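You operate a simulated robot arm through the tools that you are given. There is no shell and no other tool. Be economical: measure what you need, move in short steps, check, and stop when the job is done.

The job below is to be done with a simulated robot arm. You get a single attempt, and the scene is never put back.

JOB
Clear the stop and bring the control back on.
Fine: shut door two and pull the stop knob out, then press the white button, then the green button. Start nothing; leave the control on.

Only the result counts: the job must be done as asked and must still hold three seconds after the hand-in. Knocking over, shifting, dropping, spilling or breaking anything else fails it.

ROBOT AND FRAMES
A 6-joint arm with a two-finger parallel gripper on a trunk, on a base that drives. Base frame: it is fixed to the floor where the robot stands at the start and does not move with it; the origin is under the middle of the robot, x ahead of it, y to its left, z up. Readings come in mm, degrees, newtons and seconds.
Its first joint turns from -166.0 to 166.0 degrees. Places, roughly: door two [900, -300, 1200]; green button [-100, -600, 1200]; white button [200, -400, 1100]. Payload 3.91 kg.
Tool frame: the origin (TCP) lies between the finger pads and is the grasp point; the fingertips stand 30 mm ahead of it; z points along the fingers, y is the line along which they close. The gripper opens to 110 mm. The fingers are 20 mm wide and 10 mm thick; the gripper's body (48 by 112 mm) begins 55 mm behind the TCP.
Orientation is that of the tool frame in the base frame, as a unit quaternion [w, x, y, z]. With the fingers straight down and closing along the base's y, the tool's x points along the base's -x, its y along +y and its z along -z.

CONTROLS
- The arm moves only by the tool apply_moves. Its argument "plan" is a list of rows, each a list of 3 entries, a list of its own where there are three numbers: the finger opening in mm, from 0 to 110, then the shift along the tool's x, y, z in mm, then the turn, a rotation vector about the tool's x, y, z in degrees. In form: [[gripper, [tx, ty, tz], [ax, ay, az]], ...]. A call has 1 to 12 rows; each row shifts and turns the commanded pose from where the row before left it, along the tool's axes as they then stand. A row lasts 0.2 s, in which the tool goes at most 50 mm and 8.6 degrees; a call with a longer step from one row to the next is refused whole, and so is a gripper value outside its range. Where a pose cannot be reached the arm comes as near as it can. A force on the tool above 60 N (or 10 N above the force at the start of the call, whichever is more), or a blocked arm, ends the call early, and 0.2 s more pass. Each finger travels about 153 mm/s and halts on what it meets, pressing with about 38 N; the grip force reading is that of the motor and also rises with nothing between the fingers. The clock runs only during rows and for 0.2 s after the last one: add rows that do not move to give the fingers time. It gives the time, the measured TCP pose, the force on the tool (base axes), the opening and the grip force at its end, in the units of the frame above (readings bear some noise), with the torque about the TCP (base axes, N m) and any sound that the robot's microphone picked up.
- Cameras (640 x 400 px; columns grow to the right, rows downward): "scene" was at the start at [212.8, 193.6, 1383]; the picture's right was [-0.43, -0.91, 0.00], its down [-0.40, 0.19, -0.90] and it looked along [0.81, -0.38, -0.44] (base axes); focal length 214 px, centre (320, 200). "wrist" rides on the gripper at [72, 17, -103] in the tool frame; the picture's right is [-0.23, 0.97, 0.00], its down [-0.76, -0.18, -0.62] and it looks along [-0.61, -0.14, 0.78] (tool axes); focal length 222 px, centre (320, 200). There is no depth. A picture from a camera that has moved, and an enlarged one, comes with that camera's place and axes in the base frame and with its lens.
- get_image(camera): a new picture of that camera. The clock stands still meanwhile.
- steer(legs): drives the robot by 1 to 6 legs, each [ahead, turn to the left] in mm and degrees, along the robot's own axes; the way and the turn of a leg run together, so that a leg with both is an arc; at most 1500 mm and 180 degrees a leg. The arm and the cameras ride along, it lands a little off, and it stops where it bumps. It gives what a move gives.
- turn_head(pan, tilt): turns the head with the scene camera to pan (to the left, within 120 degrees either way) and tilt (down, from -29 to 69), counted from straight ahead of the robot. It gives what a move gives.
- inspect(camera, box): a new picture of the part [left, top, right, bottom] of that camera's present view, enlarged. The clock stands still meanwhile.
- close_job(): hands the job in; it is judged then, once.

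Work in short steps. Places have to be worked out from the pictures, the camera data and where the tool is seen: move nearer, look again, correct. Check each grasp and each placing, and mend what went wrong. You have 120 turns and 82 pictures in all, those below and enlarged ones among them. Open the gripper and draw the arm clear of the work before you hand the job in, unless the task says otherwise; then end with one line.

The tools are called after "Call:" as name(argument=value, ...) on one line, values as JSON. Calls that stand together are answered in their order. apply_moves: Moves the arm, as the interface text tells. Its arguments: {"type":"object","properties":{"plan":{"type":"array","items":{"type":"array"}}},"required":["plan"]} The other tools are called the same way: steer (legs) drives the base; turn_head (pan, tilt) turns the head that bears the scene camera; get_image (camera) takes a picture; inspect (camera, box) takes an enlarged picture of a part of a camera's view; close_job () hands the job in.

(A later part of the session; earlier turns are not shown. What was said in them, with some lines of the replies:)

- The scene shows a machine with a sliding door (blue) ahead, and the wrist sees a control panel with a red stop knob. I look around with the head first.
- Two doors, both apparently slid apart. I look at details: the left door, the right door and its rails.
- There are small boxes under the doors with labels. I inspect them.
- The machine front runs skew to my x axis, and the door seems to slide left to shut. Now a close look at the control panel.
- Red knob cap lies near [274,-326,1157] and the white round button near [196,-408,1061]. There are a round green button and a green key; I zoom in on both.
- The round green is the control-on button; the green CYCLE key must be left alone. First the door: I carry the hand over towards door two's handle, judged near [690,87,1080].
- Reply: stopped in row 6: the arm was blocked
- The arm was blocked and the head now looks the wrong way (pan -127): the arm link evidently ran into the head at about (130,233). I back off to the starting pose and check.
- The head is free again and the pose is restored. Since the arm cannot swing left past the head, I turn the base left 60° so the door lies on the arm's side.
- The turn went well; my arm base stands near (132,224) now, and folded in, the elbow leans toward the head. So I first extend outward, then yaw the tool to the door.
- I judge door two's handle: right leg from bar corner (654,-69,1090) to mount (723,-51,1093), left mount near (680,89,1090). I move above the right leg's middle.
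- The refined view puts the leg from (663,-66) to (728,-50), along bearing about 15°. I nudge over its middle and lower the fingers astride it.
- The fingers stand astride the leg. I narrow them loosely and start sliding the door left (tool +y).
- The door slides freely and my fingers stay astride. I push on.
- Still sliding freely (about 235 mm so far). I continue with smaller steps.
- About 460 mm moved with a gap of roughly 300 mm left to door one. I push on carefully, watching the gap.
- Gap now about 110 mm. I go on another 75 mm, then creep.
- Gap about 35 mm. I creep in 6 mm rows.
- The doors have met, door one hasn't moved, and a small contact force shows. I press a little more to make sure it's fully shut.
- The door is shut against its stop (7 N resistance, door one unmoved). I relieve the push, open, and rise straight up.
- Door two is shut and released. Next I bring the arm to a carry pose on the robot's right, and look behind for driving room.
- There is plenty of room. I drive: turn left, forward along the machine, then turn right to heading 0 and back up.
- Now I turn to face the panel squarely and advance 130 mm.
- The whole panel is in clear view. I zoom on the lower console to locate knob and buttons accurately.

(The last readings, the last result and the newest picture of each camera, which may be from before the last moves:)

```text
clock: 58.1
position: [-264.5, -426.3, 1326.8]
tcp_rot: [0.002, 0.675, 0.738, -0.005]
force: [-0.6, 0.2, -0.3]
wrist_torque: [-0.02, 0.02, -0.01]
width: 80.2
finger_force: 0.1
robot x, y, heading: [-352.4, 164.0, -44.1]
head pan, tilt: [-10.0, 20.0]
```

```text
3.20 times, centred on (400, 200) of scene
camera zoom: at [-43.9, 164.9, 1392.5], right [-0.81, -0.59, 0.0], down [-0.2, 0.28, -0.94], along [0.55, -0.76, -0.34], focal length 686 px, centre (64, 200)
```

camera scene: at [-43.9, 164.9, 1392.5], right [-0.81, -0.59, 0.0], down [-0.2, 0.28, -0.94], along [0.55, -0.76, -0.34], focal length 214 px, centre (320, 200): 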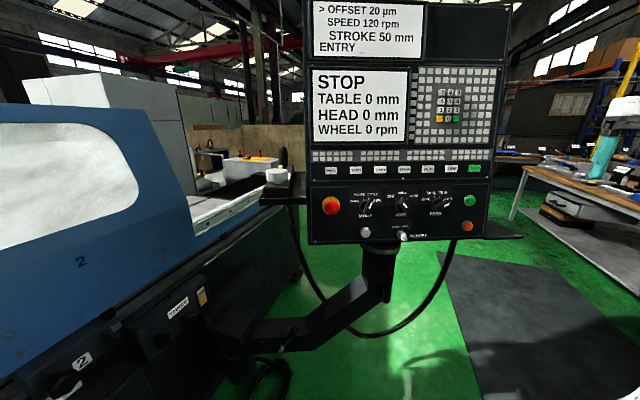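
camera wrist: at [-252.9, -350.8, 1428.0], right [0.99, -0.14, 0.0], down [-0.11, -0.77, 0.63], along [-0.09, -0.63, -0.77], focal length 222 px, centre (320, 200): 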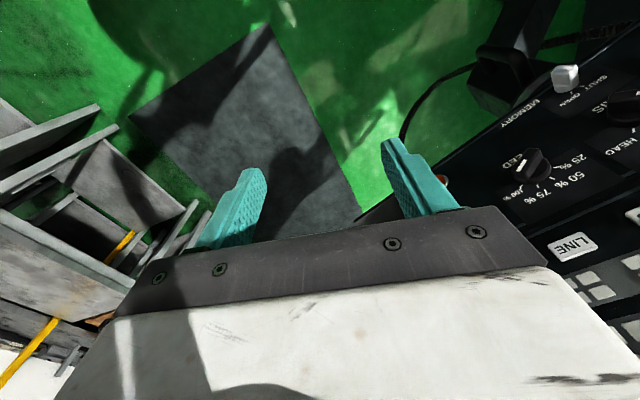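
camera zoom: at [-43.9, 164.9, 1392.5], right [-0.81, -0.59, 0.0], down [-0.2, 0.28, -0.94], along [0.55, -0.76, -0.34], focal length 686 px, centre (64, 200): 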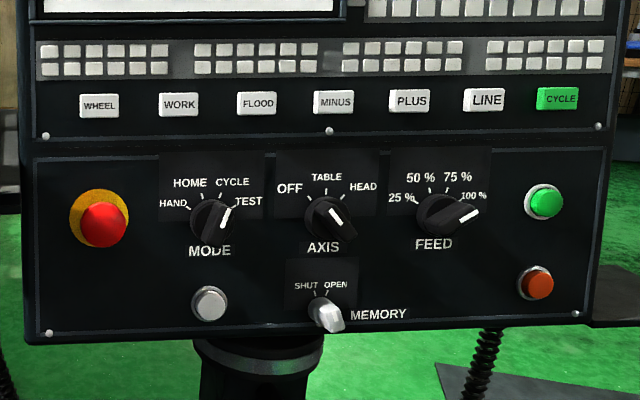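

Located: knob cap ≈(278,-344,1147), white ≈(197,-415,1060), green ≈(-57,-657,1151), panel normal ≈(-0.66,0.71,0.26). I back off 180 mm to give the arm room, then yaw the tool to the panel.

Call:
steer(legs=[[-180, 0]])

Call:
apply_moves(plan=[[80, [0, 0, 0], [0, 0, -8]], [80, [0, 0, 0], [0, 0, -8]], [80, [0, 0, 0], [0, 0, -8]], [80, [0, 0, 0], [0, 0, -8]], [80, [0, 0, 0], [0, 0, -5.5]]])

```text
clock: 59.6
position: [-397.0, -299.3, 1326.1]
tcp_rot: [0.002, 0.674, 0.738, -0.006]
force: [-0.2, 0.5, -0.3]
wrist_torque: [0.0, -0.02, 0.01]
width: 80.1
finger_force: 0.0
robot x, y, heading: [-486.8, 286.2, -43.9]
head pan, tilt: [-10.0, 20.0]
```

```text
clock: 60.8
position: [-397.3, -298.1, 1327.6]
tcp_rot: [-0.001, 0.401, 0.916, -0.006]
force: [-0.3, 0.6, 0.7]
wrist_torque: [-0.01, -0.01, 0.02]
width: 79.8
finger_force: 0.2
robot x, y, heading: [-488.8, 289.2, -43.9]
head pan, tilt: [-10.0, 20.0]
```

Tool x now points straight away from the panel. I shift the hand across in front of the knob, at standoff.

Call:
apply_moves(plan=[[80, [-24, 38.5, 0], [0, 0, 0]], [80, [-24, 38.5, 0], [0, 0, 0]], [80, [-24, 38.5, 0], [0, 0, 0]], [80, [-24, 38.5, 0], [0, 0, 0]], [80, [-24, 38.5, 0], [0, 0, 0]], [80, [-24, 38.5, 0], [0, 0, 0]], [80, [-24, 38.5, 0], [0, 0, 0]], [80, [-24, 38.5, 0], [0, 0, 0]], [80, [-24, 38.5, 0], [0, 0, 0]], [80, [-24, 38.5, 0], [0, 0, 0]], [80, [-24, 38.5, 0], [0, 0, 0]]])

Call:
apply_moves(plan=[[80, [0, 0, 0], [0, -8, 0]], [80, [0, 0, 0], [0, -8, 0]], [80, [0, 0, 0], [0, -8, 0]], [80, [0, 0, 0], [0, -8, 0]], [80, [0, 0, 0], [0, -8, 0]], [80, [0, 0, 0], [0, -8, 0]], [80, [0, 0, 0], [0, -8, 0]], [80, [0, 0, 0], [0, -8, 0]], [80, [0, 0, 0], [0, -8, 0]]])

Call:
get_image(camera="wrist")

Call:
get_image(camera="scene")

```text
clock: 63.2
position: [91.9, -205.6, 1321.9]
tcp_rot: [-0.001, 0.402, 0.916, -0.007]
force: [-0.9, 0.0, 0.7]
wrist_torque: [-0.02, -0.05, 0.03]
width: 80.1
finger_force: 0.0
robot x, y, heading: [-486.5, 285.4, -43.7]
head pan, tilt: [-10.0, 20.0]
```

```text
clock: 65.2
position: [94.6, -205.9, 1322.6]
tcp_rot: [0.538, 0.321, 0.741, -0.241]
force: [0.3, 0.2, 0.0]
wrist_torque: [-0.02, -0.01, 0.01]
width: 79.9
finger_force: 0.2
robot x, y, heading: [-485.4, 286.6, -43.7]
head pan, tilt: [-10.0, 20.0]
```

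```text
40 pictures are left
camera wrist: at [24.9, -105.9, 1283.7], right [0.76, 0.61, 0.2], down [-0.37, 0.15, 0.92], along [0.53, -0.78, 0.34], focal length 222 px, centre (320, 200)
```

wrist: 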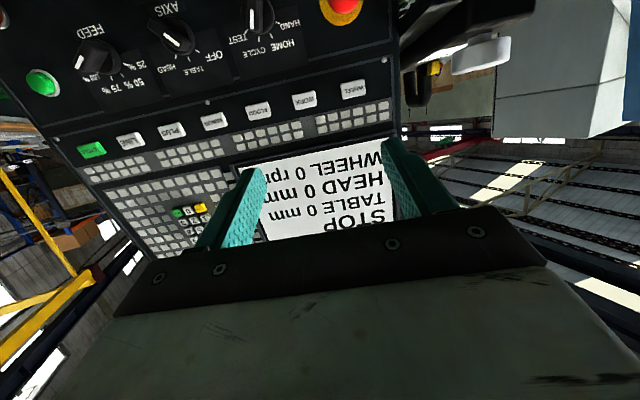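

```text
39 pictures are left
camera scene: at [-176.0, 292.0, 1392.5], right [-0.81, -0.59, 0.0], down [-0.2, 0.28, -0.94], along [0.55, -0.76, -0.34], focal length 214 px, centre (320, 200)
```

scene: 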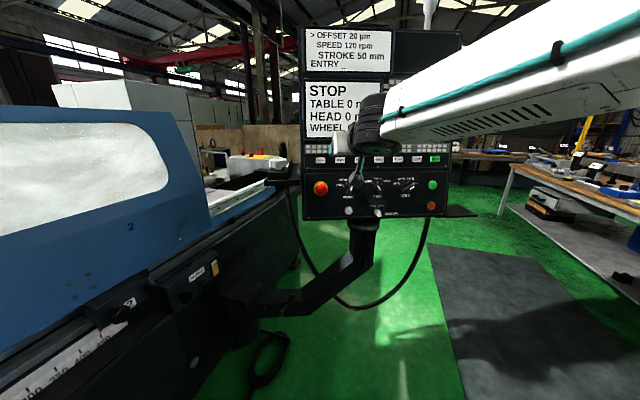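

The tool now faces the panel nearly square. I move down and across to line up with the knob and advance part way, then look.

Call:
apply_moves(plan=[[80, [33, 14.3, 0], [0, 0, 0]], [80, [33, 14.3, 0], [0, 0, 0]], [80, [33, 14.4, 0], [0, 0, 0]], [80, [0, 0, 40], [0, 0, 0]], [80, [0, 0, 40], [0, 0, 0]]])

Call:
get_image(camera="wrist")

Call:
inspect(camera="scene", box=[280, 120, 480, 240])

```text
clock: 66.4
position: [154.6, -213.3, 1202.7]
tcp_rot: [0.538, 0.321, 0.741, -0.242]
force: [-0.4, 0.0, 0.8]
wrist_torque: [0.02, 0.05, 0.04]
width: 80.0
finger_force: 0.1
robot x, y, heading: [-488.8, 291.8, -43.7]
head pan, tilt: [-10.0, 20.0]
```

```text
38 pictures are left
camera wrist: at [85.6, -113.3, 1163.8], right [0.77, 0.61, 0.2], down [-0.37, 0.15, 0.92], along [0.53, -0.78, 0.34], focal length 222 px, centre (320, 200)
```

wrist: 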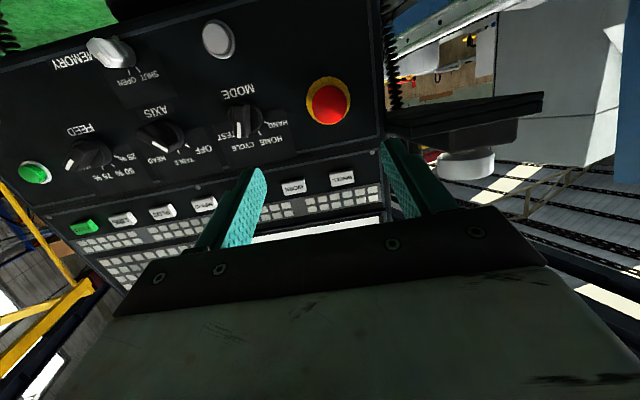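

```text
3.20 times, centred on (380, 180) of scene
camera zoom: at [-176.5, 292.4, 1392.6], right [-0.81, -0.59, 0.0], down [-0.2, 0.28, -0.94], along [0.55, -0.76, -0.34], focal length 686 px, centre (128, 264)
```

zoom: 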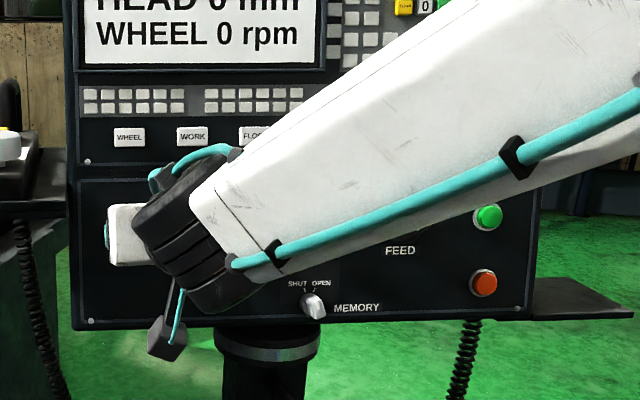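

The wrist view shows the knob's ring concentric with its cap about 15° above the tool axis, so the panel is nearly vertical. I pitch the tool 12° more and look again.

Call:
apply_moves(plan=[[80, [0, 0, 0], [0, -6, 0]], [80, [40, 10, 0], [0, -6, 0]]])

Call:
get_image(camera="wrist")

```text
clock: 67.0
position: [158.0, -198.9, 1165.4]
tcp_rot: [0.613, 0.294, 0.68, -0.273]
force: [-0.5, 0.3, 0.3]
wrist_torque: [0.01, -0.01, 0.01]
width: 80.1
finger_force: 0.0
robot x, y, heading: [-489.7, 288.1, -43.7]
head pan, tilt: [-10.0, 20.0]
```

```text
36 pictures are left
camera wrist: at [94.7, -106.9, 1101.4], right [0.73, 0.64, 0.21], down [-0.49, 0.29, 0.82], along [0.47, -0.71, 0.53], focal length 222 px, centre (320, 200)
```

wrist: 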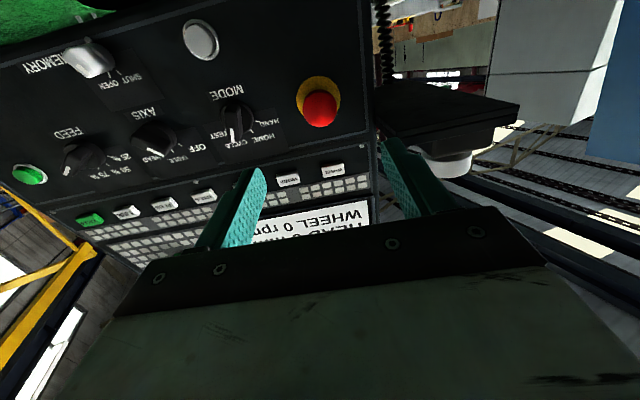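

Two wrist views put the cap at (274,-327,1153), i.e. 173 mm ahead and 5 mm above the tool axis. I align and advance 150 mm with open fingers.

Call:
apply_moves(plan=[[80, [-5, -1, 30], [0, 0, 0]], [80, [0, 0, 40], [0, 0, 0]], [80, [0, 0, 35], [0, 0, 0]]])

Call:
get_image(camera="wrist")

```text
clock: 67.8
position: [225.8, -277.5, 1159.1]
tcp_rot: [0.613, 0.294, 0.681, -0.273]
force: [0.1, -0.4, 0.6]
wrist_torque: [0.08, 0.01, 0.0]
width: 79.9
finger_force: 0.1
robot x, y, heading: [-488.4, 288.2, -43.6]
head pan, tilt: [-10.0, 20.0]
```

```text
35 pictures are left
camera wrist: at [162.7, -185.3, 1095.8], right [0.73, 0.64, 0.21], down [-0.49, 0.29, 0.82], along [0.47, -0.71, 0.53], focal length 222 px, centre (320, 200)
```

wrist: 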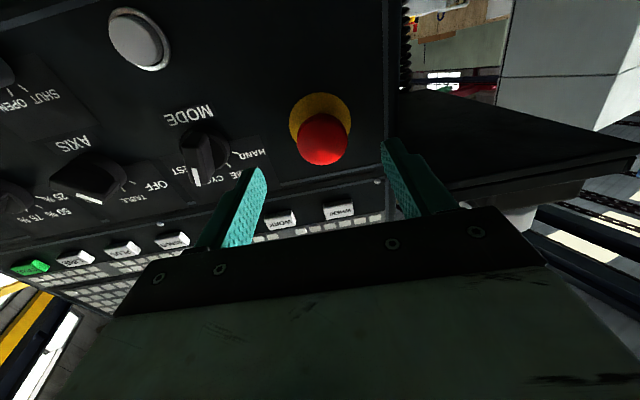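

Aligned within 2 mm; ring lies about 105 mm ahead, cap front about 68. I advance 57 mm so the pads flank the cap.

Call:
apply_moves(plan=[[80, [0, 2, 25], [0, 0, 0]], [80, [0, 0, 20], [0, 0, 0]], [80, [0, 0, 12], [0, 0, 0]]])

Call:
get_image(camera="wrist")

```text
clock: 68.6
position: [266.1, -319.6, 1153.6]
tcp_rot: [0.612, 0.294, 0.681, -0.274]
force: [-0.8, 0.6, 0.8]
wrist_torque: [0.0, -0.02, 0.0]
width: 80.1
finger_force: 0.1
robot x, y, heading: [-486.9, 290.8, -43.6]
head pan, tilt: [-10.0, 20.0]
```

```text
34 pictures are left
camera wrist: at [203.5, -226.8, 1090.6], right [0.73, 0.64, 0.21], down [-0.49, 0.29, 0.82], along [0.47, -0.71, 0.53], focal length 222 px, centre (320, 200)
```

wrist: 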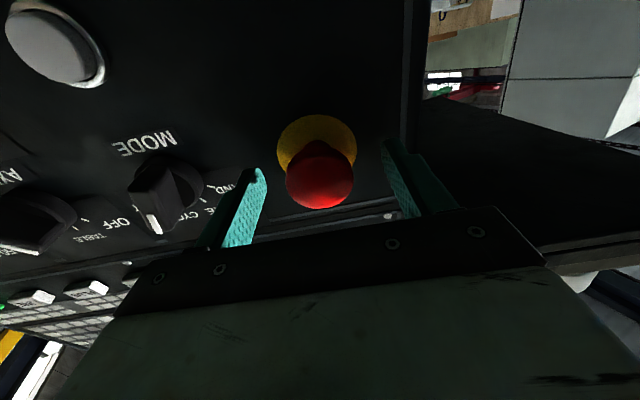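

The cap sits between the pads, about 10 mm ahead of the TCP. I close on it.

Call:
apply_moves(plan=[[20, [0, 0, 0], [0, 0, 0]], [20, [0, 0, 0], [0, 0, 0]], [20, [0, 0, 0], [0, 0, 0]]])

Call:
get_image(camera="wrist")

```text
clock: 69.4
position: [265.3, -319.6, 1153.8]
tcp_rot: [0.612, 0.295, 0.681, -0.274]
force: [-0.5, -2.0, 0.6]
wrist_torque: [-0.15, 0.06, -0.59]
width: 41.4
finger_force: 45.6
robot x, y, heading: [-487.6, 288.0, -43.6]
head pan, tilt: [-10.0, 20.0]
```

```text
33 pictures are left
camera wrist: at [203.2, -227.2, 1090.6], right [0.73, 0.64, 0.21], down [-0.49, 0.29, 0.82], along [0.47, -0.71, 0.53], focal length 222 px, centre (320, 200)
```

wrist: 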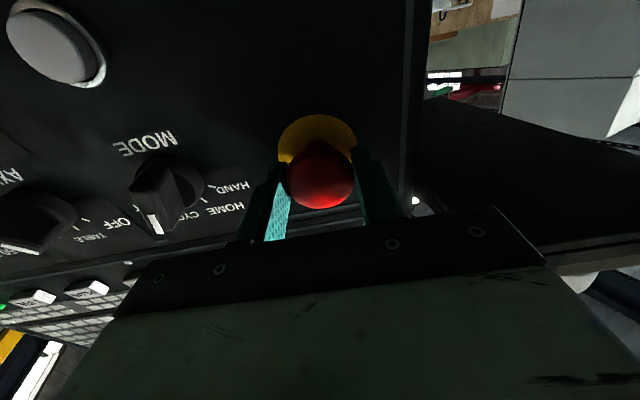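

Gripped at 41 mm with full force. I pull straight back in small steps and listen for a click.

Call:
apply_moves(plan=[[20, [0, 0, -4], [0, 0, 0]], [20, [0, 0, -4], [0, 0, 0]], [20, [0, 0, -4], [0, 0, 0]]])

Call:
get_image(camera="wrist")

```text
clock: 70.2
position: [260.0, -311.0, 1155.2]
tcp_rot: [0.612, 0.296, 0.68, -0.275]
force: [9.2, -15.4, 9.4]
wrist_torque: [-0.39, -0.1, -0.91]
width: 41.3
finger_force: 45.3
robot x, y, heading: [-483.7, 290.6, -43.8]
head pan, tilt: [-10.0, 20.0]
```

```text
32 pictures are left
camera wrist: at [196.8, -219.1, 1091.9], right [0.73, 0.64, 0.21], down [-0.49, 0.29, 0.82], along [0.47, -0.71, 0.53], focal length 222 px, centre (320, 200)
```

wrist: 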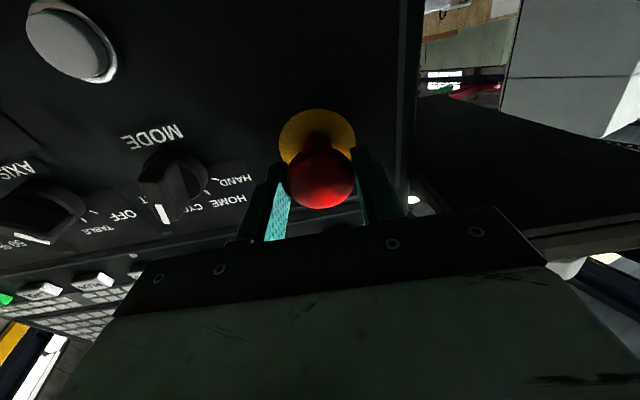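

The cap has come out about 10 mm with me (ring now visibly farther), with 20 N resisting. I pull a bit more to be sure it latches.

Call:
apply_moves(plan=[[20, [0, 0, -3], [0, 0, 0]], [20, [0, 0, -3], [0, 0, 0]]])

Call:
inspect(camera="scene", box=[300, 50, 400, 150])

Call:
get_image(camera="wrist")

```text
clock: 70.8
position: [255.1, -304.7, 1153.9]
tcp_rot: [0.613, 0.294, 0.681, -0.274]
force: [6.2, -9.6, 14.0]
wrist_torque: [-0.58, -0.11, -0.93]
width: 41.4
finger_force: 44.9
robot x, y, heading: [-485.7, 289.5, -43.5]
head pan, tilt: [-10.0, 20.0]
```

```text
4.00 times, centred on (350, 100) of scene
camera zoom: at [-176.2, 292.1, 1392.6], right [-0.81, -0.59, 0.0], down [-0.2, 0.28, -0.94], along [0.56, -0.76, -0.34], focal length 858 px, centre (200, 600)
```

zoom: 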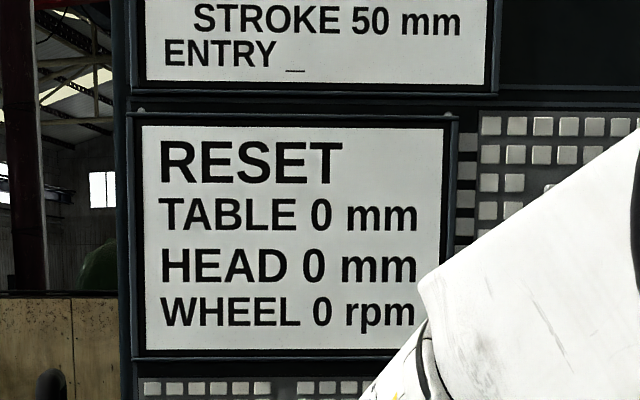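

```text
30 pictures are left
camera wrist: at [192.8, -212.8, 1092.0], right [0.73, 0.64, 0.21], down [-0.49, 0.29, 0.82], along [0.47, -0.71, 0.53], focal length 222 px, centre (320, 200)
```

wrist: 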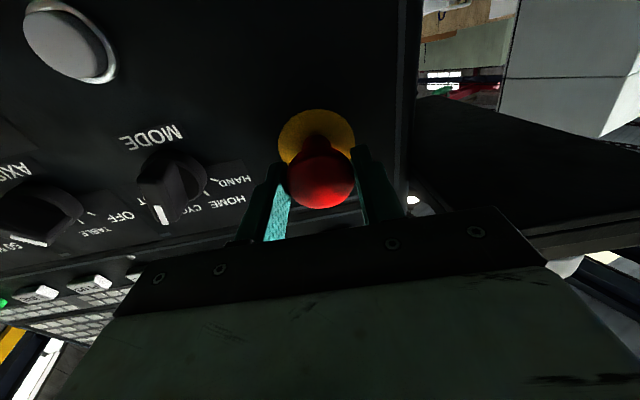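

The screen now reads RESET: the stop is released. I open the fingers and draw straight back.

Call:
apply_moves(plan=[[80, [0, 0, 0], [0, 0, 0]], [80, [0, 0, 0], [0, 0, 0]], [80, [0, 0, -25], [0, 0, 0]], [80, [0, 0, -35], [0, 0, 0]], [80, [0, 0, -35], [0, 0, 0]]])

Call:
get_image(camera="wrist")

Call:
get_image(camera="scene")

```text
clock: 72.0
position: [190.9, -234.6, 1164.5]
tcp_rot: [0.612, 0.294, 0.681, -0.274]
force: [0.0, 0.4, -0.9]
wrist_torque: [-0.04, 0.0, 0.0]
width: 79.7
finger_force: 0.1
robot x, y, heading: [-485.8, 294.1, -43.6]
head pan, tilt: [-10.0, 20.0]
```

```text
29 pictures are left
camera wrist: at [128.1, -143.3, 1101.4], right [0.73, 0.64, 0.21], down [-0.49, 0.29, 0.82], along [0.47, -0.71, 0.53], focal length 222 px, centre (320, 200)
```

wrist: 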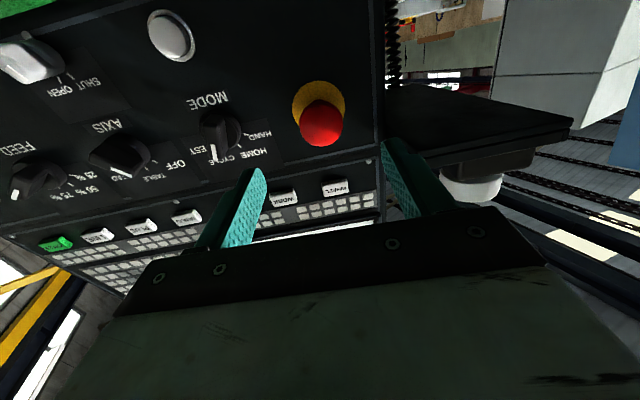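

```text
28 pictures are left
camera scene: at [-175.6, 291.7, 1392.4], right [-0.81, -0.59, 0.0], down [-0.2, 0.28, -0.94], along [0.55, -0.76, -0.34], focal length 214 px, centre (320, 200)
```

scene: 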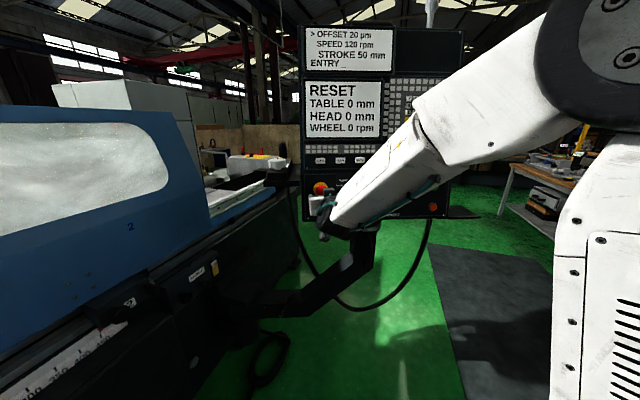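

Knob is out and RESET shows. The white button lies at tool (93,-116,147). I close the fingers and align in front of it.

Call:
apply_moves(plan=[[0, [31, -38.7, 0], [0, 0, 0]], [0, [31, -38.7, 0], [0, 0, 0]], [0, [31, -38.6, 0], [0, 0, 0]], [0, [0, 0, 30], [0, 0, 0]], [0, [0, 0, 30], [0, 0, 0]]])

Call:
get_image(camera="wrist")

```text
clock: 73.2
position: [170.9, -317.8, 1076.1]
tcp_rot: [0.61, 0.297, 0.68, -0.276]
force: [1.0, -0.6, 0.6]
wrist_torque: [0.01, 0.01, -0.01]
width: 0.0
finger_force: 37.6
out of reach, approached as far as the arm can: row 3, 4, 5
robot x, y, heading: [-485.5, 289.6, -43.9]
head pan, tilt: [-10.0, 20.0]
```

```text
27 pictures are left
camera wrist: at [108.7, -224.1, 1014.2], right [0.74, 0.64, 0.21], down [-0.49, 0.29, 0.82], along [0.46, -0.71, 0.53], focal length 222 px, centre (320, 200)
```

wrist: 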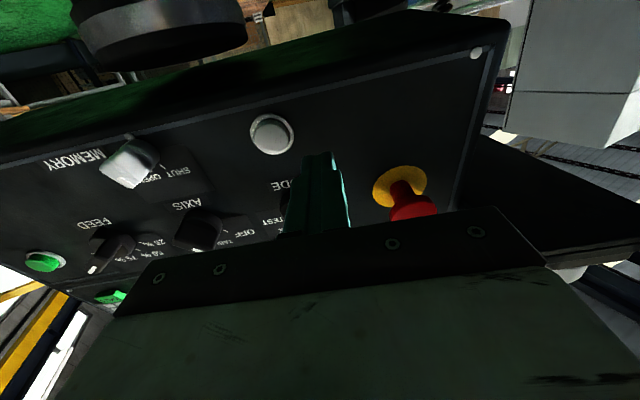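

A wrist limit stops me 45 mm short sideways (tool yaw vs arm bearing). Yawing the tool 12° to the right should keep the same wrist branch; pressing slightly oblique is fine.

Call:
apply_moves(plan=[[0, [0, 0, -10], [6, 0, 0]], [0, [0, 0, 0], [6, 0, 0]]])

```text
clock: 73.8
position: [163.0, -310.4, 1077.4]
tcp_rot: [0.578, 0.357, 0.648, -0.344]
force: [-0.1, -0.5, 0.3]
wrist_torque: [0.05, -0.03, 0.03]
width: 0.0
finger_force: 37.6
robot x, y, heading: [-487.4, 292.5, -44.0]
head pan, tilt: [-10.0, 20.0]
```

Yaw accepted. Now I shift to 40 mm in front of the white button.

Call:
apply_moves(plan=[[0, [7.5, -20.4, 0], [0, 0, 0]], [0, [0, 0, 38], [0, 0, 0]]])

Call:
get_image(camera="wrist")

```text
clock: 74.4
position: [163.2, -353.1, 1069.2]
tcp_rot: [0.578, 0.356, 0.648, -0.343]
force: [0.5, -0.6, -0.1]
wrist_torque: [0.04, 0.01, 0.0]
width: 0.3
finger_force: 38.3
robot x, y, heading: [-486.4, 289.3, -43.8]
head pan, tilt: [-10.0, 20.0]
```

```text
26 pictures are left
camera wrist: at [120.3, -250.8, 1004.2], right [0.86, 0.48, 0.19], down [-0.41, 0.39, 0.82], along [0.32, -0.78, 0.53], focal length 222 px, centre (320, 200)
```

wrist: 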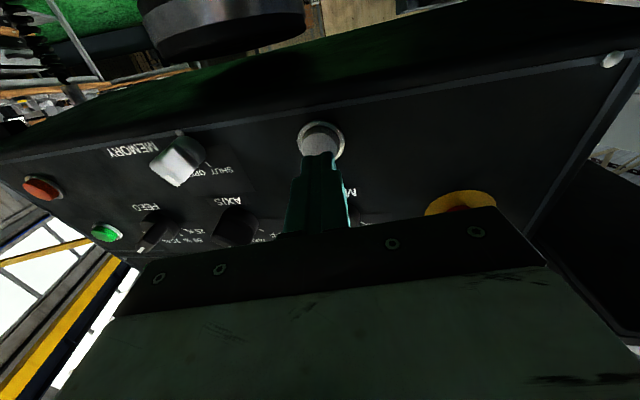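

Aligned (button at tool x -2, y 0, about 40 mm beyond the tips). I advance and press gently.

Call:
apply_moves(plan=[[0, [-2, 0, 20], [0, 0, 0]], [0, [0, 0, 12], [0, 0, 0]], [0, [0, 0, 4], [0, 0, 0]], [0, [0, 0, 3], [0, 0, 0]], [0, [0, 0, 3], [0, 0, 0]]])

Call:
inspect(camera="scene", box=[300, 20, 460, 220])

Call:
inspect(camera="wrist", box=[240, 80, 400, 240])

```text
clock: 75.6
position: [185.0, -388.3, 1066.8]
tcp_rot: [0.578, 0.357, 0.649, -0.343]
force: [-6.0, 5.6, 4.4]
wrist_torque: [0.0, -0.02, 0.01]
width: 0.1
finger_force: 38.5
robot x, y, heading: [-484.6, 291.2, -43.5]
head pan, tilt: [-10.0, 20.0]
heard: click
```

```text
2.00 times, centred on (380, 120) of scene
camera zoom: at [-176.3, 292.3, 1392.6], right [-0.81, -0.59, 0.0], down [-0.2, 0.28, -0.94], along [0.55, -0.76, -0.34], focal length 429 px, centre (200, 360)
```

zoom: 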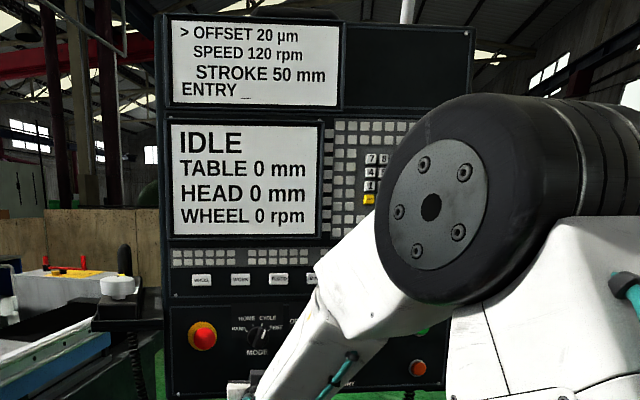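

```text
2.50 times, centred on (320, 160) of wrist
camera zoom: at [142.1, -286.6, 1002.4], right [0.86, 0.48, 0.19], down [-0.41, 0.39, 0.82], along [0.32, -0.78, 0.53], focal length 555 px, centre (320, 300)
```

zoom: 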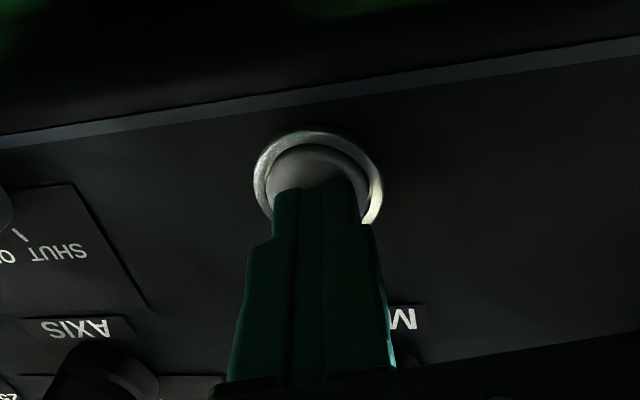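

Click heard and the screen reads IDLE; the button is pressed. I retract, then drive 330 mm along the panel to the right for the green button.

Call:
apply_moves(plan=[[0, [0, 0, -10], [0, 0, 0]], [0, [0, 0, -40], [0, 0, 0]], [0, [0, 0, -40], [0, 0, 0]], [0, [0, 0, -40], [0, 0, 0]], [0, [0, 0, -30], [0, 0, 0]]])

Call:
steer(legs=[[0, -95], [330, 0], [0, 95]])

Call:
get_image(camera="wrist")

Call:
get_image(camera="scene")

```text
clock: 76.8
position: [104.6, -252.8, 1081.5]
tcp_rot: [0.579, 0.357, 0.648, -0.344]
force: [-0.6, -0.4, 0.2]
wrist_torque: [-0.03, 0.0, -0.03]
width: 0.0
finger_force: 38.3
robot x, y, heading: [-489.4, 288.3, -43.8]
head pan, tilt: [-10.0, 20.0]
```

```text
clock: 87.0
position: [-140.9, -467.9, 1081.7]
tcp_rot: [0.577, 0.358, 0.648, -0.345]
force: [-0.1, 0.3, -0.6]
wrist_torque: [-0.02, -0.02, 0.01]
width: 0.0
finger_force: 37.8
robot x, y, heading: [-730.8, 77.2, -44.0]
head pan, tilt: [-10.0, 20.0]
```

```text
23 pictures are left
camera wrist: at [-184.4, -366.6, 1017.6], right [0.86, 0.48, 0.19], down [-0.41, 0.4, 0.82], along [0.32, -0.78, 0.53], focal length 222 px, centre (320, 200)
```

wrist: 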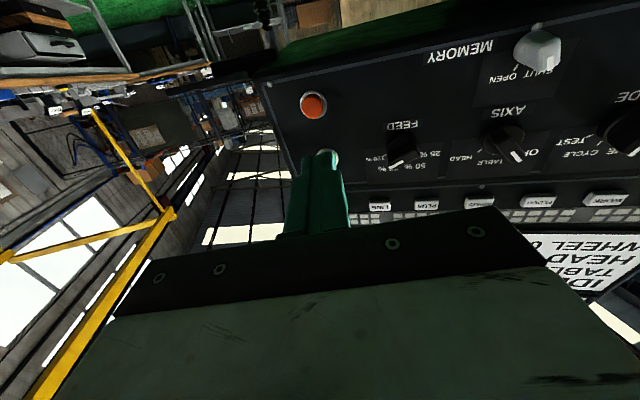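

```text
22 pictures are left
camera scene: at [-421.5, 74.9, 1392.5], right [-0.81, -0.59, 0.0], down [-0.2, 0.28, -0.94], along [0.55, -0.76, -0.34], focal length 214 px, centre (320, 200)
```

scene: 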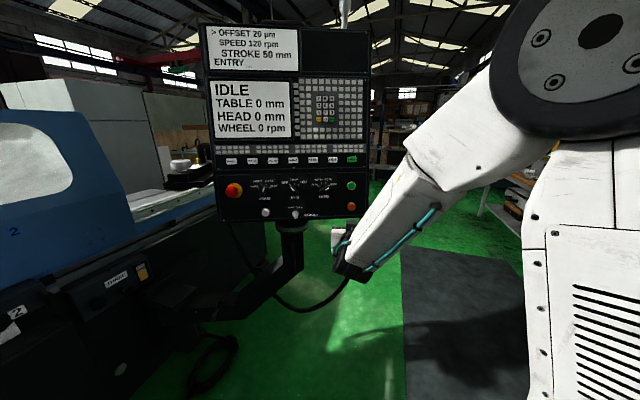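

I'm in front of the green button. I raise the hand 70 mm so the button clears the fingertips in view.

Call:
apply_moves(plan=[[0, [-35, 0, 0], [0, 0, 0]], [0, [-35, 0, 0], [0, 0, 0]]])

Call:
get_image(camera="wrist")

Call:
inspect(camera="scene", box=[210, 130, 410, 255])

```text
clock: 87.6
position: [-137.1, -474.2, 1151.3]
tcp_rot: [0.576, 0.358, 0.649, -0.345]
force: [0.5, -0.1, 0.0]
wrist_torque: [0.04, 0.0, -0.04]
width: 0.0
finger_force: 37.9
robot x, y, heading: [-730.3, 72.9, -44.1]
head pan, tilt: [-10.0, 20.0]
```

```text
21 pictures are left
camera wrist: at [-180.5, -371.3, 1087.2], right [0.86, 0.48, 0.19], down [-0.41, 0.39, 0.82], along [0.32, -0.78, 0.53], focal length 222 px, centre (320, 200)
```

wrist: 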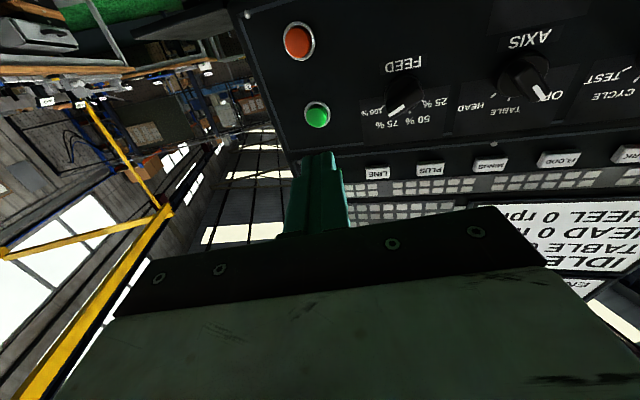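

```text
3.20 times, centred on (310, 192) of scene
camera zoom: at [-421.3, 74.7, 1392.5], right [-0.81, -0.59, 0.0], down [-0.2, 0.28, -0.94], along [0.55, -0.76, -0.34], focal length 686 px, centre (352, 224)
```

zoom: 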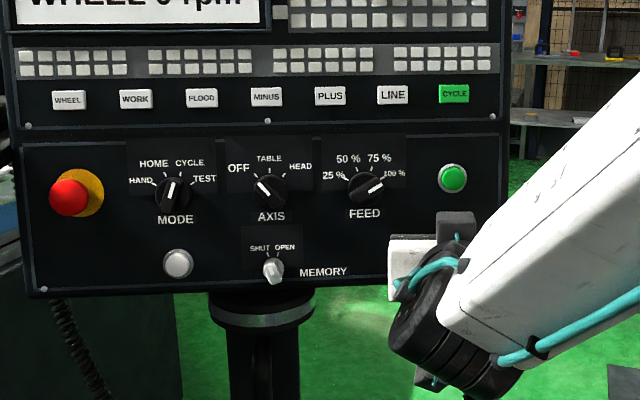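

Triangulation puts the green button at tool (-31,-10,224), i.e. about (-31,-674,1161). I align and advance 110 mm, then look again.

Call:
apply_moves(plan=[[0, [-28, -10, 0], [0, 0, 0]], [0, [0, 0, 40], [0, 0, 0]], [0, [0, 0, 40], [0, 0, 0]], [0, [0, 0, 30], [0, 0, 0]]])

Call:
get_image(camera="wrist")

```text
clock: 88.6
position: [-85.7, -575.2, 1169.2]
tcp_rot: [0.578, 0.357, 0.649, -0.344]
force: [0.1, -0.3, 0.1]
wrist_torque: [0.02, 0.02, 0.01]
width: 0.1
finger_force: 37.3
robot x, y, heading: [-729.5, 70.5, -44.0]
head pan, tilt: [-10.0, 20.0]
```

```text
19 pictures are left
camera wrist: at [-129.1, -473.8, 1105.0], right [0.86, 0.48, 0.19], down [-0.41, 0.4, 0.82], along [0.32, -0.78, 0.53], focal length 222 px, centre (320, 200)
```

wrist: 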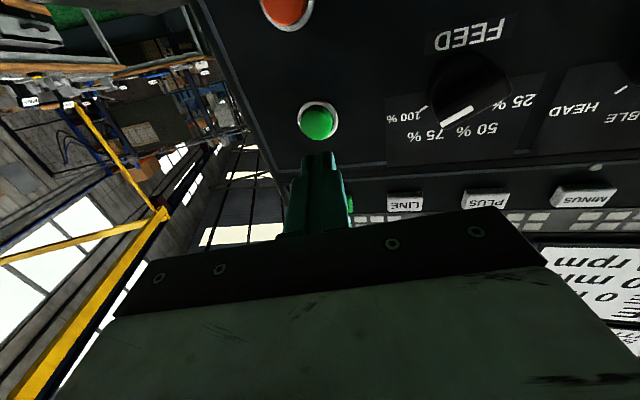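

Still well aligned (offset -3,-3 mm; about 84 mm from tip to button). I correct and advance 55 mm.

Call:
apply_moves(plan=[[0, [-3, -2.5, 20], [0, 0, 0]], [0, [0, 0, 20], [0, 0, 0]], [0, [0, 0, 15], [0, 0, 0]]])

Call:
get_image(camera="wrist")

```text
clock: 89.4
position: [-61.3, -624.4, 1166.1]
tcp_rot: [0.577, 0.358, 0.649, -0.344]
force: [-1.1, -0.3, 0.0]
wrist_torque: [0.03, 0.02, 0.02]
width: 0.1
finger_force: 37.6
robot x, y, heading: [-734.9, 73.7, -43.8]
head pan, tilt: [-10.0, 20.0]
```

```text
18 pictures are left
camera wrist: at [-104.4, -521.9, 1102.3], right [0.86, 0.48, 0.19], down [-0.41, 0.4, 0.82], along [0.32, -0.78, 0.53], focal length 222 px, centre (320, 200)
```

wrist: 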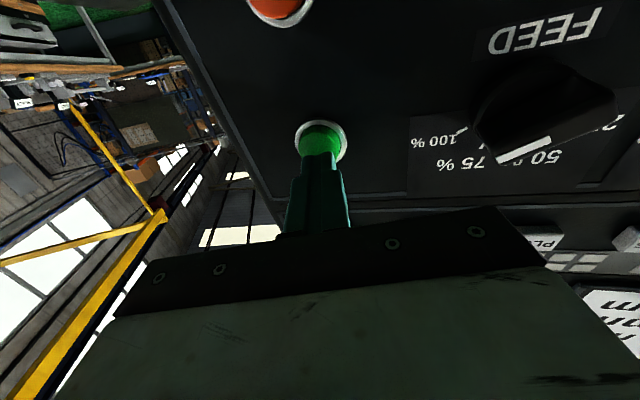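

About 30 mm left, aligned within a few mm. I advance and press gently, listening for the click.

Call:
apply_moves(plan=[[0, [2, 1, 14], [0, 0, 0]], [0, [0, 0, 8], [0, 0, 0]], [0, [0, 0, 4], [0, 0, 0]], [0, [0, 0, 3], [0, 0, 0]], [0, [0, 0, 3], [0, 0, 0]]])

Call:
inspect(camera="wrist", box=[240, 80, 400, 240])

```text
clock: 90.6
position: [-43.8, -650.6, 1160.7]
tcp_rot: [0.578, 0.358, 0.648, -0.344]
force: [-0.9, 5.9, 0.6]
wrist_torque: [0.03, 0.03, 0.09]
width: 0.0
finger_force: 37.7
robot x, y, heading: [-730.9, 75.0, -43.9]
head pan, tilt: [-10.0, 20.0]
heard: click
```

```text
2.50 times, centred on (320, 160) of wrist
camera zoom: at [-87.7, -548.4, 1097.6], right [0.86, 0.48, 0.19], down [-0.41, 0.4, 0.82], along [0.32, -0.78, 0.53], focal length 555 px, centre (320, 300)
```

zoom: 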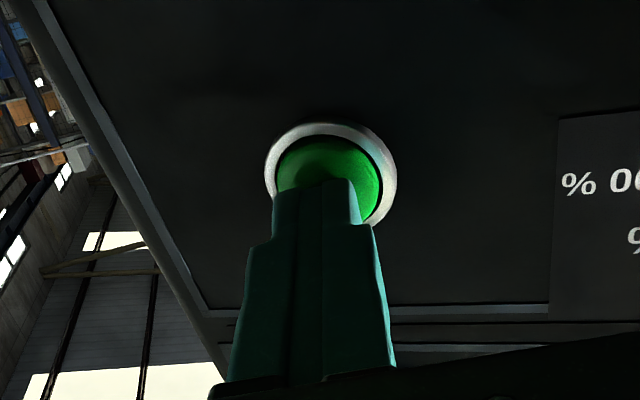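

A click was heard. I retract clear of the panel, open the gripper, and check the screen.

Call:
apply_moves(plan=[[0, [0, 0, -10], [0, 0, 0]], [0, [0, 0, -35], [0, 0, 0]], [0, [0, 0, -40], [0, 0, 0]], [60, [0, 0, -40], [0, 0, 0]], [60, [0, 0, -40], [0, 0, 0]]])

Call:
inspect(camera="scene", box=[190, 20, 410, 240])

Call:
get_image(camera="scene")

```text
clock: 91.8
position: [-126.4, -510.0, 1179.0]
tcp_rot: [0.577, 0.357, 0.648, -0.344]
force: [-0.4, 0.1, -0.8]
wrist_torque: [-0.03, 0.01, 0.0]
width: 60.1
finger_force: 0.0
robot x, y, heading: [-731.3, 72.5, -44.1]
head pan, tilt: [-10.0, 20.0]
```

```text
1.82 times, centred on (300, 130) of scene
camera zoom: at [-421.2, 74.5, 1392.5], right [-0.81, -0.59, 0.0], down [-0.2, 0.28, -0.94], along [0.55, -0.76, -0.34], focal length 390 px, centre (356, 327)
```

zoom: 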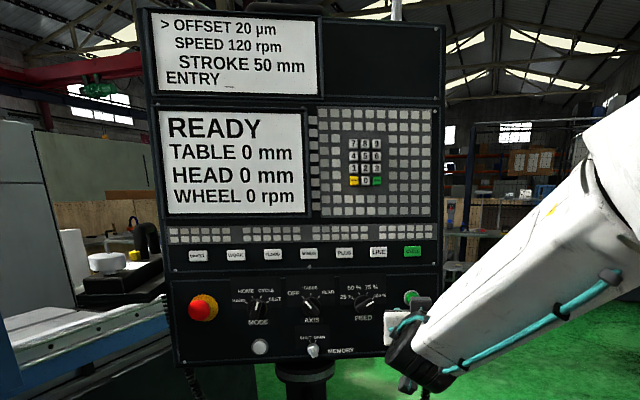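

```text
15 pictures are left
camera scene: at [-421.2, 74.5, 1392.5], right [-0.81, -0.59, 0.0], down [-0.2, 0.28, -0.94], along [0.55, -0.76, -0.34], focal length 214 px, centre (320, 200)
```

scene: 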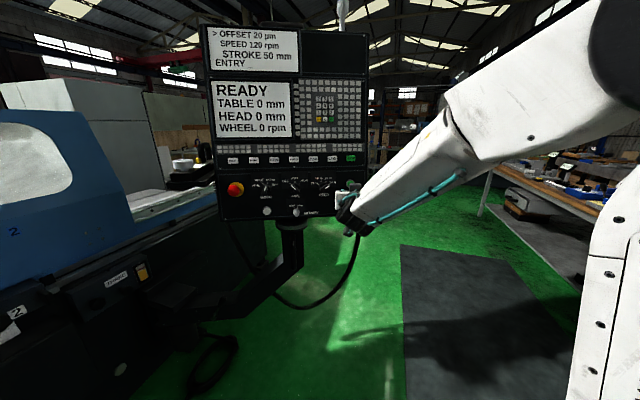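

The screen reads READY and nothing is running. A last check that door two is still shut.

Call:
turn_head(pan=60, tilt=20)

Call:
get_image(camera="scene")

```text
clock: 93.2
position: [-127.3, -508.6, 1178.9]
tcp_rot: [0.578, 0.358, 0.648, -0.344]
force: [-0.2, 0.1, -0.2]
wrist_torque: [-0.01, 0.0, -0.03]
width: 59.9
finger_force: 0.0
robot x, y, heading: [-730.5, 75.9, -43.6]
head pan, tilt: [60.0, 20.0]
```

```text
14 pictures are left
camera scene: at [-386.8, 175.9, 1392.5], right [0.28, -0.96, 0.0], down [-0.33, -0.09, -0.94], along [0.9, 0.26, -0.34], focal length 214 px, centre (320, 200)
```

scene: 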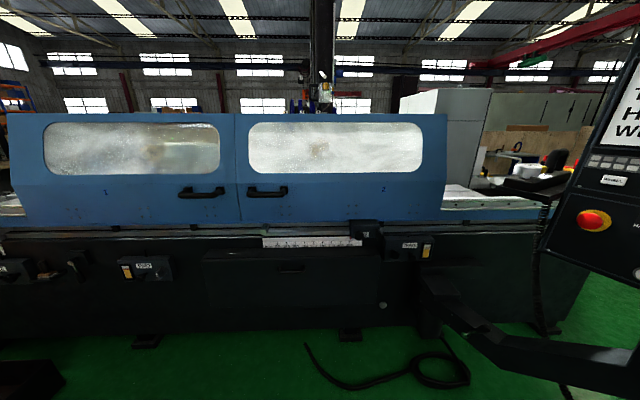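

Both doors stand shut, the stop is out, and the control shows READY with the arm clear. I hand in.

Call:
close_job()

```text
The job is handed in.
```

The job is handed in: door two is shut, the stop knob is out, the white and then the green button are pressed, and the control reads READY with nothing started.
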